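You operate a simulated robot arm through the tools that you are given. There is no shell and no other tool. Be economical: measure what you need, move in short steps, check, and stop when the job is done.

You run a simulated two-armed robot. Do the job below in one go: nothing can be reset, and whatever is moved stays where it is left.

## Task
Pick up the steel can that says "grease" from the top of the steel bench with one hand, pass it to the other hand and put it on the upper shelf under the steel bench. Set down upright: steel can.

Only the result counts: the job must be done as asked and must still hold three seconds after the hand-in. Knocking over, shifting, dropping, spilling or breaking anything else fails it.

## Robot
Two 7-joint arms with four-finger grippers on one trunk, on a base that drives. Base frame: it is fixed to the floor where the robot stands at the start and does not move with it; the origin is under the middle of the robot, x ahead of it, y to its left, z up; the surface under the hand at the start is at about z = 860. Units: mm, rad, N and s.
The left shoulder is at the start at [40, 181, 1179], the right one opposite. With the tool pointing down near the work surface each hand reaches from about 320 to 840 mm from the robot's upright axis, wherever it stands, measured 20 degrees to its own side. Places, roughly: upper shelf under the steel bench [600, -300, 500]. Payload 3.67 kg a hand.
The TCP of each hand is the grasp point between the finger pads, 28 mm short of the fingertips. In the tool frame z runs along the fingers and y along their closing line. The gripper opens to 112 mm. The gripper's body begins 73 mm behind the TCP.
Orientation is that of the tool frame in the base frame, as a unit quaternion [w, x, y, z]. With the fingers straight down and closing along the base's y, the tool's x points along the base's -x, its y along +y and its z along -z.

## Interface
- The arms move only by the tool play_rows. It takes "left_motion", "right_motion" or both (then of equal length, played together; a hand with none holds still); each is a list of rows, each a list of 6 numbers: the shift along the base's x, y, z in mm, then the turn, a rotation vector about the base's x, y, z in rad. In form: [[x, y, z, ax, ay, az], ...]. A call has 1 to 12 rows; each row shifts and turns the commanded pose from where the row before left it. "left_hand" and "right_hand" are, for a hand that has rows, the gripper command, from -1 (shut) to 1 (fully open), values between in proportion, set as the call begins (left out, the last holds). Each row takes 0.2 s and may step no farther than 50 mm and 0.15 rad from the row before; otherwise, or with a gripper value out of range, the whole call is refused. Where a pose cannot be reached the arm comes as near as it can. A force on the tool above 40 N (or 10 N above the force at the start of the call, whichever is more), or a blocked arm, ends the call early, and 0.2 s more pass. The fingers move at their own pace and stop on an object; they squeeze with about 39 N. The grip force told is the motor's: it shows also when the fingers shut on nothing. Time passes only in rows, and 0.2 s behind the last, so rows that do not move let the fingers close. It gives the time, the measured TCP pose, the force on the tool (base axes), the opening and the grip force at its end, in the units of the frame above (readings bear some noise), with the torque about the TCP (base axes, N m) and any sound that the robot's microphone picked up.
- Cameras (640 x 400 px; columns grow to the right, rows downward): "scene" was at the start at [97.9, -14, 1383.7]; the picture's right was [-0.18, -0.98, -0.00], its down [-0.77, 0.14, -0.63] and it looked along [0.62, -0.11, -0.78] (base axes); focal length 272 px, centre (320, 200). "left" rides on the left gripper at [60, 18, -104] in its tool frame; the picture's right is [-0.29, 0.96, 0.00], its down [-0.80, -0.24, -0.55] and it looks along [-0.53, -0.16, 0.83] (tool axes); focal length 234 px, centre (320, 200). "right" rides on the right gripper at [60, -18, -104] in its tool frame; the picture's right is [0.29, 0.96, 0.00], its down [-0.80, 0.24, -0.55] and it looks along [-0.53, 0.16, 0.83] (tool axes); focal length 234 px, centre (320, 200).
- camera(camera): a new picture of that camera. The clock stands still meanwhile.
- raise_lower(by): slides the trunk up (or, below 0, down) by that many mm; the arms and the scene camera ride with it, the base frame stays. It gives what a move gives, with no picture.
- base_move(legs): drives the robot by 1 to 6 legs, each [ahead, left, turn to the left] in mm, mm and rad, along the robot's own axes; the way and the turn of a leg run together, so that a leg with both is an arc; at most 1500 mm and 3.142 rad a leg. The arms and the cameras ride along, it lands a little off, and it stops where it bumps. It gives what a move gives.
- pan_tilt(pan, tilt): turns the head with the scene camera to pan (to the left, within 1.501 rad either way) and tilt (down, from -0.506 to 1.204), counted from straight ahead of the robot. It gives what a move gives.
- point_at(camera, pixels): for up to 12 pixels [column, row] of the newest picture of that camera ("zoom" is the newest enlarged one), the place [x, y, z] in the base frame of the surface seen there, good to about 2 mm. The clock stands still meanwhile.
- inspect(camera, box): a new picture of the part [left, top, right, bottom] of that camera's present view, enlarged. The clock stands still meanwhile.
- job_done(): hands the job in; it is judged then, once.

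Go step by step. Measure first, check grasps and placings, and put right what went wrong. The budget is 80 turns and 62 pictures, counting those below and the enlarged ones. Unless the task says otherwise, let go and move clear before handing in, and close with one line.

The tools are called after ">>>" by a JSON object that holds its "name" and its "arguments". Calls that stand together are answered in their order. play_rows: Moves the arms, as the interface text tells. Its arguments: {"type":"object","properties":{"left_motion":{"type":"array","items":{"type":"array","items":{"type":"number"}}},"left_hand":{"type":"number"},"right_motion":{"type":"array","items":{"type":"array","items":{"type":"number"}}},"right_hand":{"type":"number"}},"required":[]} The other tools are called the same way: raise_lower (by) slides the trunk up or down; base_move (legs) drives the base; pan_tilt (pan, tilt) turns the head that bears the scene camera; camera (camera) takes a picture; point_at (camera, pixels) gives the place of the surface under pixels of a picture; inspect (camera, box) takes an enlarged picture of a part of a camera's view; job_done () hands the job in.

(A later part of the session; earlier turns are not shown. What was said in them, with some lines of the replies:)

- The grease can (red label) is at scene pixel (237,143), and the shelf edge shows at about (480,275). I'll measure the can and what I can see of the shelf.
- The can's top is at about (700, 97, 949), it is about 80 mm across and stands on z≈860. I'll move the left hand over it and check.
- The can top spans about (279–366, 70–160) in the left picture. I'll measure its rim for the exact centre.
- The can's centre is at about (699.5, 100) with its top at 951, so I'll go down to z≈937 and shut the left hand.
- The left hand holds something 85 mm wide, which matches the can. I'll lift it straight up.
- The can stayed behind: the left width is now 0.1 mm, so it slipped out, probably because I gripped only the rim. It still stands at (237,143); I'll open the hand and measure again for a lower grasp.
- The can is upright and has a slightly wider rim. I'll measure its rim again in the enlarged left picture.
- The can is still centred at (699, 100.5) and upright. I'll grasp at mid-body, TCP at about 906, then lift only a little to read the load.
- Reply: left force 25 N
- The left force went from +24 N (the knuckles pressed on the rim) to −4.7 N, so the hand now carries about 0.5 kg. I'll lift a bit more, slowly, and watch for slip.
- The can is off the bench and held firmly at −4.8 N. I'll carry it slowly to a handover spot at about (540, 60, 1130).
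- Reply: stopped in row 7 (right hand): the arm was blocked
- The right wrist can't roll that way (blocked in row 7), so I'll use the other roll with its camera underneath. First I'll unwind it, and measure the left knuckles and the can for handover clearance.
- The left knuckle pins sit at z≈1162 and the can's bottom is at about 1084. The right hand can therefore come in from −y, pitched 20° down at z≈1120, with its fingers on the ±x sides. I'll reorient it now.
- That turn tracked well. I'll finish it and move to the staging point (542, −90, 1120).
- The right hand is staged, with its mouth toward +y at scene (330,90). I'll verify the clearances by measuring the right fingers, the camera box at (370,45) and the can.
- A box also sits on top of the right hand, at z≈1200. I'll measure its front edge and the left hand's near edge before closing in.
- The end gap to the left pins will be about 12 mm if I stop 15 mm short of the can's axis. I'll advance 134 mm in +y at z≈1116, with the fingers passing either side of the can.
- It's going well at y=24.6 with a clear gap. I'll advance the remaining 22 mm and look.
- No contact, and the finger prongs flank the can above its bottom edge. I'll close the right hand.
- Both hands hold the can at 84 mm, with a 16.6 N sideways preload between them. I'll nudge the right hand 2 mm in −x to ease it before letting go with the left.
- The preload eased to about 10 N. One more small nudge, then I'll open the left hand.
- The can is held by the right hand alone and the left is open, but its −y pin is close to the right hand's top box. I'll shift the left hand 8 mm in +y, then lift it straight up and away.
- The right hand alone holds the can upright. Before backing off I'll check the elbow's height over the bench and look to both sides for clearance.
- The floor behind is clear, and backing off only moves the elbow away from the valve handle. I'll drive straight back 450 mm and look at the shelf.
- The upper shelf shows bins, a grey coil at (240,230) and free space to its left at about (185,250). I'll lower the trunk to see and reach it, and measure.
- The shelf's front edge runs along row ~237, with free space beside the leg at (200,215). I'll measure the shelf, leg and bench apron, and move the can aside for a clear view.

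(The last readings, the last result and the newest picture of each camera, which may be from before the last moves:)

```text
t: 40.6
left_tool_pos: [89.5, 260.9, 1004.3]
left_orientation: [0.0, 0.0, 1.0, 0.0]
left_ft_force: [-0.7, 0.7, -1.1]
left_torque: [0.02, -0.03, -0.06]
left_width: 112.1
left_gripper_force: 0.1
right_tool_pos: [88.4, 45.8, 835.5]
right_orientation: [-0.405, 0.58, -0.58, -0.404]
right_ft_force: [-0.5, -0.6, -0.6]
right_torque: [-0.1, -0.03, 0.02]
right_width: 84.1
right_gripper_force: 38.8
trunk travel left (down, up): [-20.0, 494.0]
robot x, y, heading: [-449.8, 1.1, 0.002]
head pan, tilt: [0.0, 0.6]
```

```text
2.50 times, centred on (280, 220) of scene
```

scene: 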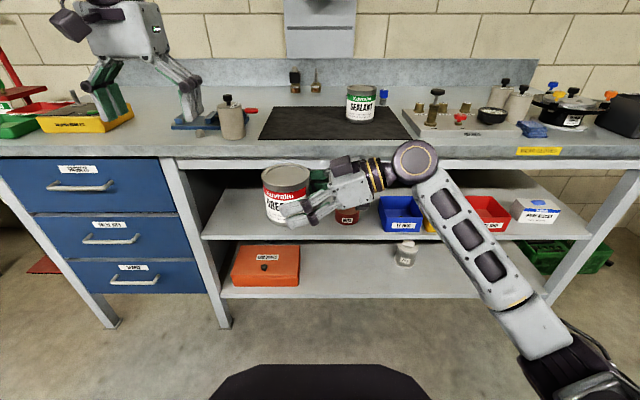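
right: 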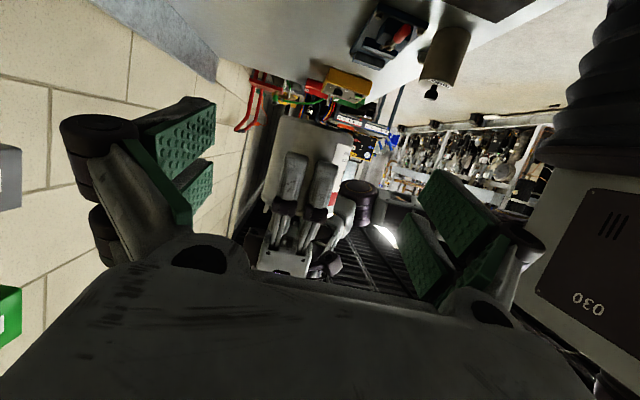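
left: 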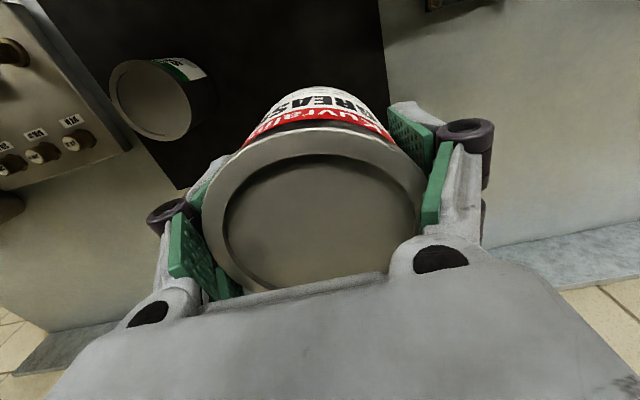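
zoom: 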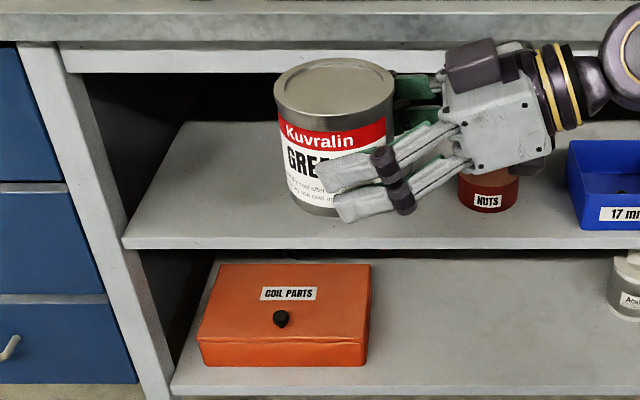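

The shelf top is z=533.5, its front edge x≈325, the bench apron's bottom ~780, and y 200–310 looks free. I'll swing the right hand to point +x in open space, then view the shelf unobstructed.

>>> {"name": "play_rows", "arguments": {"right_motion": [[-3.5, -22, 0, 0, 0, -0.1428], [-3.5, -22, 0, 0, 0, -0.1428], [-3.5, -22, 0, 0, 0, -0.1428], [-3.5, -22, 0, 0, 0, -0.1428], [-3.5, -22, 0, 0, 0, -0.1428], [-3.5, -22, 0, 0, 0, -0.1428], [-3.5, -22, 0, 0, 0, -0.1428], [-3.5, -22, 0, 0, 0, -0.1428], [-3.5, -22, 0, 0, 0, -0.1428], [-3.5, -22, 0, 0, 0, -0.1428], [-3.5, -22, 0, 0, 0, -0.1428], [0, 0, 0, 0, 0, 0]]}}

>>> {"name": "camera", "arguments": {"camera": "scene"}}

```text
t: 43.2
left_tool_pos: [89.4, 260.1, 1003.0]
left_orientation: [0.0, 0.0, 1.0, 0.0]
left_ft_force: [-0.8, 0.6, 0.1]
left_torque: [-0.01, 0.01, 0.0]
left_width: 112.1
left_gripper_force: 0.2
right_tool_pos: [89.1, -191.2, 837.2]
right_orientation: [0.573, 0.001, 0.82, -0.001]
right_ft_force: [-1.0, -0.8, 0.4]
right_torque: [0.02, 0.05, 0.0]
right_width: 83.8
right_gripper_force: 39.6
right hand out of reach, approached as far as the arm can: row 8, 9, 10, 11
trunk travel left (down, up): [-20.0, 494.0]
robot x, y, heading: [-452.6, 0.5, 0.006]
head pan, tilt: [0.0, 0.6]
```

```text
32 pictures are left
```

scene: 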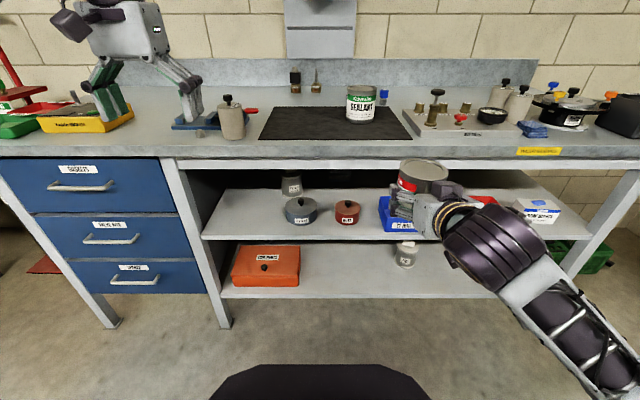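

The hand now points +x with the can upright. On the shelf I see a back can at (291,183), a grey pot at (300,210) and the red nuts pot at (347,211); I'll measure them for a free spot on the left.

>>> {"name": "point_at", "arguments": {"camera": "scene", "pixels": [[286, 210], [316, 212], [300, 222], [300, 200], [282, 184], [291, 192], [230, 228], [240, 215], [235, 200], [200, 225], [410, 165], [440, 180]]}}

>>> {"name": "inspect", "arguments": {"camera": "scene", "box": [180, 140, 480, 270]}}

```text
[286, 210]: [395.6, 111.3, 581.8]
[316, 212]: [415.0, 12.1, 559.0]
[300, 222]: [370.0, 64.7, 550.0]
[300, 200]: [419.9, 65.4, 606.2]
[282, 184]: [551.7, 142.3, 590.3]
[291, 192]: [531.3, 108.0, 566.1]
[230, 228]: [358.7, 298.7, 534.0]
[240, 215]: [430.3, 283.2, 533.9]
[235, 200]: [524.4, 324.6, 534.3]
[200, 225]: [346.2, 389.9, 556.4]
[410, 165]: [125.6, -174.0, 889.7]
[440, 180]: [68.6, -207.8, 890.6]
```

```text
2.13 times, centred on (330, 205) of scene
```

zoom: 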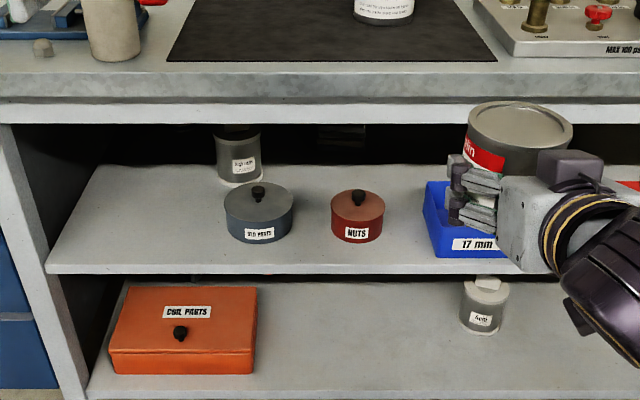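

The spot (410, 235) is free: the grey pot ends at y≈115 and the leg/panel is at ≈390. I'll drive the base left 426 mm to line the can up.

>>> {"name": "base_move", "arguments": {"legs": [[0, 426, 0]]}}

>>> {"name": "play_rows", "arguments": {"right_motion": [[0, 0, -30, 0, 0, 0], [0, 0, -30, 0, 0, 0], [0, 0, -30, 0, 0, 0], [0, 0, -30, 0, 0, 0], [0, 0, -30, 0, 0, 0], [0, 0, -30, 0, 0, 0], [0, 0, 0, 0, 0, 0]]}}

>>> {"name": "camera", "arguments": {"camera": "scene"}}

```text
t: 45.9
left_tool_pos: [87.3, 689.8, 1003.0]
left_orientation: [0.0, -0.003, 1.0, 0.0]
left_ft_force: [0.1, 0.5, 1.2]
left_torque: [-0.04, 0.0, 0.01]
left_width: 112.0
left_gripper_force: 0.0
right_tool_pos: [87.2, 237.9, 839.0]
right_orientation: [0.572, -0.003, 0.82, 0.001]
right_ft_force: [0.2, 0.9, -0.7]
right_torque: [-0.02, 0.05, 0.02]
right_width: 83.7
right_gripper_force: 39.0
trunk travel left (down, up): [-20.0, 494.0]
robot x, y, heading: [-450.3, 425.9, 0.008]
head pan, tilt: [0.0, 0.6]
```

```text
t: 47.5
left_tool_pos: [86.2, 688.1, 1002.9]
left_orientation: [0.0, -0.002, 1.0, -0.001]
left_ft_force: [0.9, -0.6, 0.5]
left_torque: [0.01, -0.04, -0.04]
left_width: 112.0
left_gripper_force: 0.1
right_tool_pos: [87.3, 237.9, 656.9]
right_orientation: [0.573, -0.004, 0.82, 0.002]
right_ft_force: [-0.6, 0.2, 0.7]
right_torque: [-0.05, 0.09, 0.01]
right_width: 83.8
right_gripper_force: 38.6
trunk travel left (down, up): [-20.0, 494.0]
robot x, y, heading: [-453.4, 426.5, 0.005]
head pan, tilt: [0.0, 0.6]
```

```text
30 pictures are left
```

scene: 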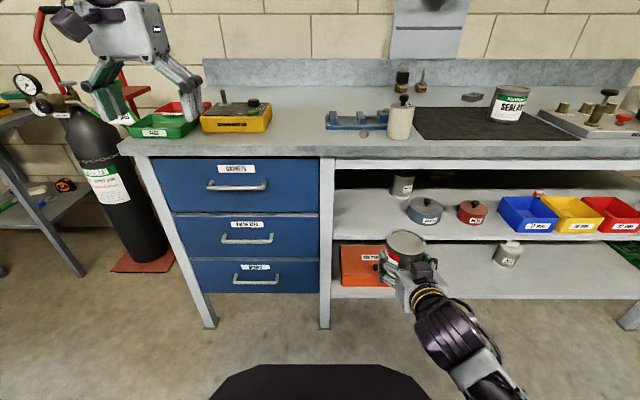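

The can is in front of the shelf. I'll raise the left hand out of the way of the bench items, descend a bit further, and check the can's height and tilt.

>>> {"name": "play_rows", "arguments": {"left_motion": [[0, 0, 40, 0, 0, 0], [0, 0, 40, 0, 0, 0], [0, 0, 40, 0, 0, 0], [0, 0, 0, 0, 0, 0]], "right_motion": [[0, 0, -20, 0, 0, 0], [0, 0, -20, 0, 0, 0], [0, 0, -15, 0, 0, 0], [0, 0, 0, 0, 0, 0]]}}

>>> {"name": "pan_tilt", "arguments": {"pan": -0.3, "tilt": 0.75}}

>>> {"name": "inspect", "arguments": {"camera": "scene", "box": [240, 110, 440, 270]}}

>>> {"name": "camera", "arguments": {"camera": "right"}}

```text
t: 48.5
left_tool_pos: [86.0, 690.0, 1121.3]
left_orientation: [-0.001, -0.002, 1.0, -0.002]
left_ft_force: [-0.5, -1.0, -0.5]
left_torque: [-0.01, -0.02, -0.01]
left_width: 111.9
left_gripper_force: 0.2
right_tool_pos: [87.6, 238.4, 602.0]
right_orientation: [0.572, -0.004, 0.82, 0.001]
right_ft_force: [-0.2, 0.3, 0.3]
right_torque: [-0.01, 0.1, 0.0]
right_width: 83.9
right_gripper_force: 38.9
trunk travel left (down, up): [-20.0, 494.0]
robot x, y, heading: [-449.5, 423.7, 0.008]
head pan, tilt: [0.0, 0.6]
```

```text
t: 49.3
left_tool_pos: [86.2, 689.7, 1121.7]
left_orientation: [0.0, -0.003, 1.0, 0.0]
left_ft_force: [-0.6, 0.0, -1.6]
left_torque: [-0.01, 0.03, -0.01]
left_width: 112.1
left_gripper_force: 0.1
right_tool_pos: [87.9, 239.2, 603.2]
right_orientation: [0.572, -0.003, 0.82, 0.001]
right_ft_force: [-0.5, 0.7, -0.2]
right_torque: [-0.02, 0.1, 0.0]
right_width: 84.0
right_gripper_force: 39.2
trunk travel left (down, up): [-20.0, 494.0]
robot x, y, heading: [-452.8, 426.5, 0.003]
head pan, tilt: [-0.3, 0.75]
```

```text
2.50 times, centred on (340, 190) of scene
```

zoom: 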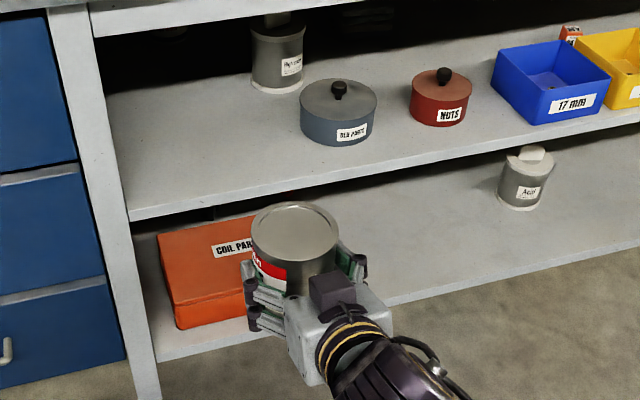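

```text
28 pictures are left
```

right: 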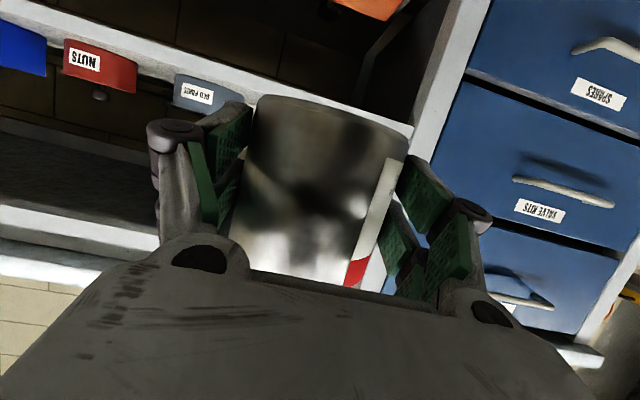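

I'll measure the can's rim plane and its bottom edge to know the exact height and tilt.

>>> {"name": "point_at", "arguments": {"camera": "zoom", "pixels": [[256, 235], [333, 232], [293, 206], [285, 262], [270, 215], [318, 212]]}}

>>> {"name": "point_at", "arguments": {"camera": "right", "pixels": [[330, 105], [265, 102], [400, 130], [330, 115], [300, 200], [310, 265], [65, 232], [200, 75]]}}

```text
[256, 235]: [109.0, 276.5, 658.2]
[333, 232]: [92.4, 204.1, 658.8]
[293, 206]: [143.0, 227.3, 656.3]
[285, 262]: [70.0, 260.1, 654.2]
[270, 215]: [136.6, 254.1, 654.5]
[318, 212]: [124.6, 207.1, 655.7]
```

```text
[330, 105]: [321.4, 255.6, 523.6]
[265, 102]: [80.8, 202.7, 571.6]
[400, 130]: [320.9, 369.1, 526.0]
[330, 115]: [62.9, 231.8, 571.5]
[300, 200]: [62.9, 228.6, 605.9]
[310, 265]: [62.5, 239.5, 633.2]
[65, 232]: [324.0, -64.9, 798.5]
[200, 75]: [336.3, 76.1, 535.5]
```

The can is level, with its top at 656 and bottom ≈566, which is 32 mm above the shelf. I'll drive forward 280 mm to bring it over the shelf.

>>> {"name": "base_move", "arguments": {"legs": [[280, 0, 0]]}}

>>> {"name": "camera", "arguments": {"camera": "scene"}}

>>> {"name": "camera", "arguments": {"camera": "right"}}

```text
t: 51.3
left_tool_pos: [369.0, 688.9, 1120.7]
left_orientation: [-0.001, -0.001, 1.0, 0.001]
left_ft_force: [1.1, 0.2, -0.4]
left_torque: [-0.01, 0.08, -0.04]
left_width: 112.2
left_gripper_force: 0.2
right_tool_pos: [367.6, 238.6, 602.5]
right_orientation: [0.572, -0.002, 0.82, 0.001]
right_ft_force: [0.1, 0.9, 0.3]
right_torque: [0.05, 0.09, 0.01]
right_width: 84.0
right_gripper_force: 39.4
trunk travel left (down, up): [-20.0, 494.0]
robot x, y, heading: [-171.0, 424.2, -0.002]
head pan, tilt: [-0.3, 0.75]
```

```text
27 pictures are left
```

scene: 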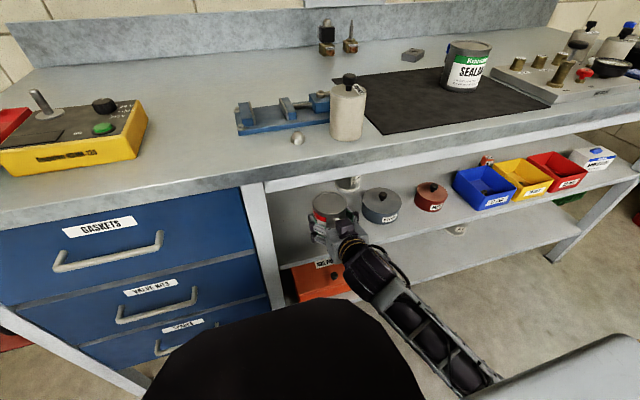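

```text
26 pictures are left
```

right: 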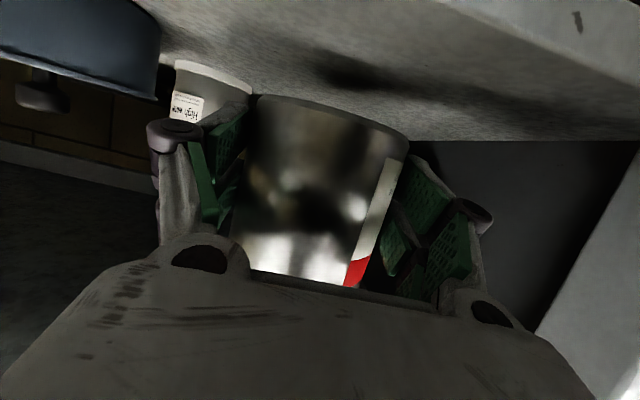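

The can is over the shelf at x≈384. I'll move it 18 mm further in and lower it to just above the shelf.

>>> {"name": "play_rows", "arguments": {"right_motion": [[9, 0, 0, 0, 0, 0], [9, 0, -5, 0, 0, 0], [0, 0, -8, 0, 0, 0], [0, 0, -7, 0, 0, 0], [0, 0, -5, 0, 0, 0], [0, 0, -2, 0, 0, 0], [0, 0, 0, 0, 0, 0]]}}

>>> {"name": "camera", "arguments": {"camera": "right"}}

```text
t: 52.9
left_tool_pos: [368.8, 689.3, 1122.9]
left_orientation: [-0.001, -0.001, 1.0, 0.0]
left_ft_force: [0.0, 0.7, 0.4]
left_torque: [-0.04, -0.03, 0.0]
left_width: 112.1
left_gripper_force: 0.1
right_tool_pos: [386.0, 238.0, 577.0]
right_orientation: [0.572, -0.001, 0.82, 0.001]
right_ft_force: [0.0, 0.5, -0.6]
right_torque: [-0.01, 0.07, -0.01]
right_width: 83.8
right_gripper_force: 39.0
trunk travel left (down, up): [-20.0, 494.0]
robot x, y, heading: [-170.1, 427.9, 0.002]
head pan, tilt: [-0.3, 0.75]
```

```text
25 pictures are left
```

right: 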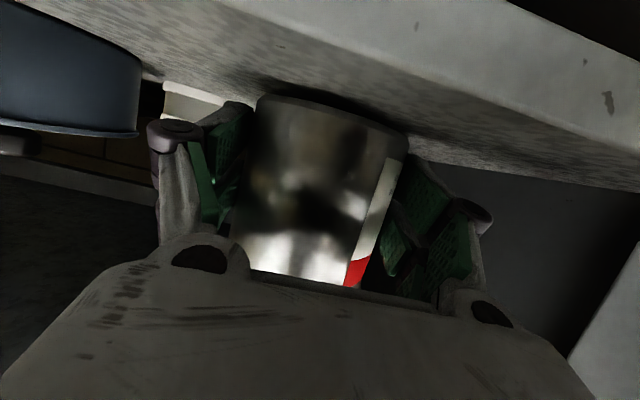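

No contact yet, and the gap is a few mm. I'll lower in 1 mm steps.

>>> {"name": "play_rows", "arguments": {"right_motion": [[0, 0, -1, 0, 0, 0], [0, 0, -1, 0, 0, 0], [0, 0, -1, 0, 0, 0], [0, 0, -1, 0, 0, 0], [0, 0, -1, 0, 0, 0], [0, 0, 0, 0, 0, 0]]}}

>>> {"name": "play_rows", "arguments": {"right_motion": [[0, 0, -1, 0, 0, 0], [0, 0, -1, 0, 0, 0], [0, 0, 0, 0, 0, 0]]}}

```text
t: 54.3
left_tool_pos: [366.7, 689.6, 1122.8]
left_orientation: [-0.001, -0.002, 1.0, 0.0]
left_ft_force: [0.9, -0.7, 0.2]
left_torque: [0.01, -0.02, -0.03]
left_width: 112.2
left_gripper_force: 0.0
right_tool_pos: [385.7, 238.0, 572.2]
right_orientation: [0.572, -0.001, 0.82, 0.0]
right_ft_force: [-0.8, 0.0, -0.2]
right_torque: [-0.1, -0.05, -0.01]
right_width: 84.0
right_gripper_force: 38.4
trunk travel left (down, up): [-20.0, 494.0]
robot x, y, heading: [-172.4, 430.1, 0.007]
head pan, tilt: [-0.3, 0.75]
```

```text
t: 55.1
left_tool_pos: [366.7, 688.7, 1122.9]
left_orientation: [0.0, 0.0, 1.0, 0.0]
left_ft_force: [0.5, 0.3, 0.3]
left_torque: [-0.04, 0.02, -0.02]
left_width: 112.2
left_gripper_force: 0.1
right_tool_pos: [385.0, 236.9, 571.3]
right_orientation: [0.575, -0.001, 0.818, -0.001]
right_ft_force: [0.6, 0.1, 8.6]
right_torque: [-0.59, -0.24, 0.03]
right_width: 84.1
right_gripper_force: 38.9
trunk travel left (down, up): [-20.0, 494.0]
robot x, y, heading: [-172.0, 427.9, 0.003]
head pan, tilt: [-0.3, 0.75]
```

Contact: +8.6 N at TCP z 571, so the can rests on the shelf. I'll open the right hand and check.

>>> {"name": "play_rows", "arguments": {"right_motion": [[0, 0, 0, 0, 0, 0], [0, 0, 0, 0, 0, 0], [0, 0, 0, 0, 0, 0]], "right_hand": 1}}

>>> {"name": "camera", "arguments": {"camera": "right"}}

>>> {"name": "inspect", "arguments": {"camera": "scene", "box": [260, 160, 420, 280]}}

```text
t: 55.9
left_tool_pos: [367.4, 689.2, 1120.8]
left_orientation: [0.0, -0.001, 1.0, 0.0]
left_ft_force: [-0.8, 0.3, 0.4]
left_torque: [-0.01, 0.0, -0.01]
left_width: 112.2
left_gripper_force: 0.0
right_tool_pos: [384.7, 238.4, 569.1]
right_orientation: [0.572, -0.003, 0.82, 0.001]
right_ft_force: [-0.2, -0.1, 0.2]
right_torque: [-0.02, -0.01, 0.0]
right_width: 111.6
right_gripper_force: 0.0
trunk travel left (down, up): [-20.0, 494.0]
robot x, y, heading: [-168.9, 425.2, 0.006]
head pan, tilt: [-0.3, 0.75]
```

```text
24 pictures are left
```

right: 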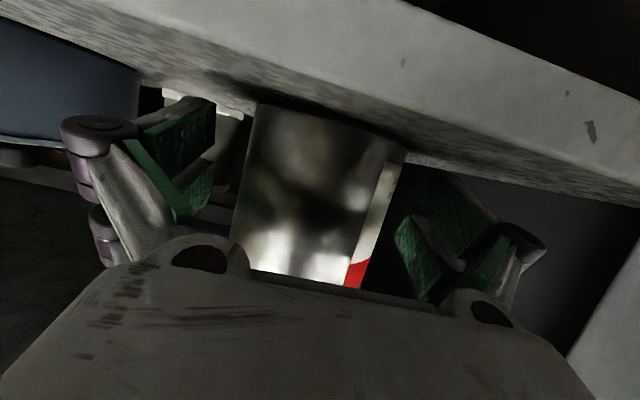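

```text
3.33 times, centred on (340, 220) of scene
```

zoom: 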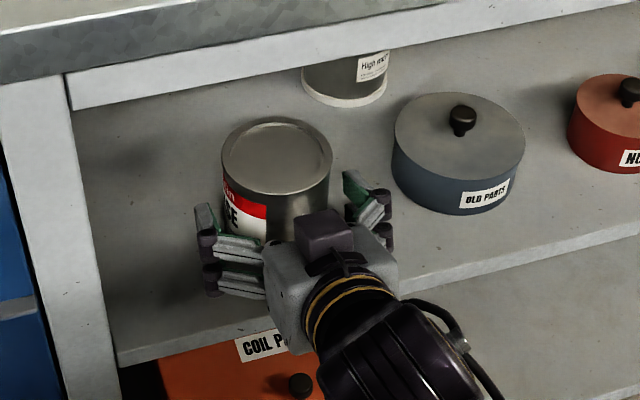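

The can stands free between the open fingers, with gaps on both sides. I'll withdraw the hand straight back in −x.

>>> {"name": "play_rows", "arguments": {"right_motion": [[-10, 0, 1, 0, 0, 0], [-15, 0, 1, 0, 0, 0], [-20, 0, 1, 0, 0, 0], [-20, 0, 1, 0, 0, 0], [-20, 0, 0, 0, 0, 0], [0, 0, 0, 0, 0, 0]]}}

```text
t: 57.3
left_tool_pos: [366.8, 689.8, 1122.7]
left_orientation: [-0.001, -0.001, 1.0, 0.0]
left_ft_force: [0.1, 0.8, 0.1]
left_torque: [0.02, 0.01, 0.0]
left_width: 111.7
left_gripper_force: 0.2
right_tool_pos: [299.2, 236.9, 574.4]
right_orientation: [0.573, -0.002, 0.82, 0.0]
right_ft_force: [0.1, 0.0, 0.8]
right_torque: [-0.01, -0.02, -0.01]
right_width: 112.1
right_gripper_force: 0.1
trunk travel left (down, up): [-20.0, 494.0]
robot x, y, heading: [-174.1, 429.4, 0.002]
head pan, tilt: [-0.3, 0.75]
```

The arm withdrew freely and the fingertips are past the can. I'll back the base off 300 mm and look at the result.

>>> {"name": "base_move", "arguments": {"legs": [[-300, 0, 0]]}}

>>> {"name": "camera", "arguments": {"camera": "scene"}}

>>> {"name": "inspect", "arguments": {"camera": "scene", "box": [260, 110, 440, 240]}}

```text
t: 59.4
left_tool_pos: [66.4, 688.7, 1122.4]
left_orientation: [0.0, 0.0, 1.0, 0.001]
left_ft_force: [0.5, -0.3, 0.9]
left_torque: [0.03, -0.06, 0.01]
left_width: 112.1
left_gripper_force: 0.1
right_tool_pos: [-0.7, 238.8, 574.1]
right_orientation: [0.573, -0.003, 0.82, 0.001]
right_ft_force: [-0.6, 0.5, -0.8]
right_torque: [0.0, 0.0, -0.01]
right_width: 112.0
right_gripper_force: 0.0
trunk travel left (down, up): [-20.0, 494.0]
robot x, y, heading: [-470.7, 424.5, -0.004]
head pan, tilt: [-0.3, 0.75]
```

```text
22 pictures are left
```

scene: 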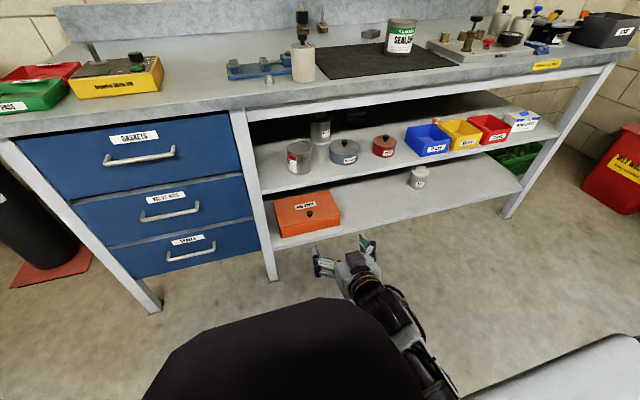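

```text
3.08 times, centred on (350, 175) of scene
```

zoom: 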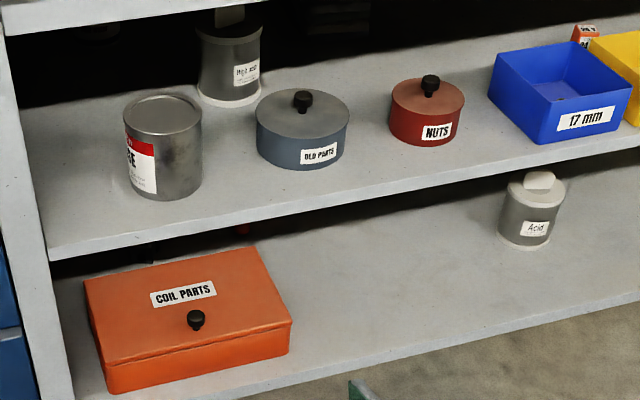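

The grease can stands upright on the upper shelf, clear of its neighbours, and nothing else has moved. Handing in.

>>> {"name": "job_done", "arguments": {}}

```text
The job is handed in.
```

The grease can was picked up with the left hand, passed to the right hand and set upright on the upper shelf under the bench; my first grasp slipped off the rim without toppling it, and the second held.
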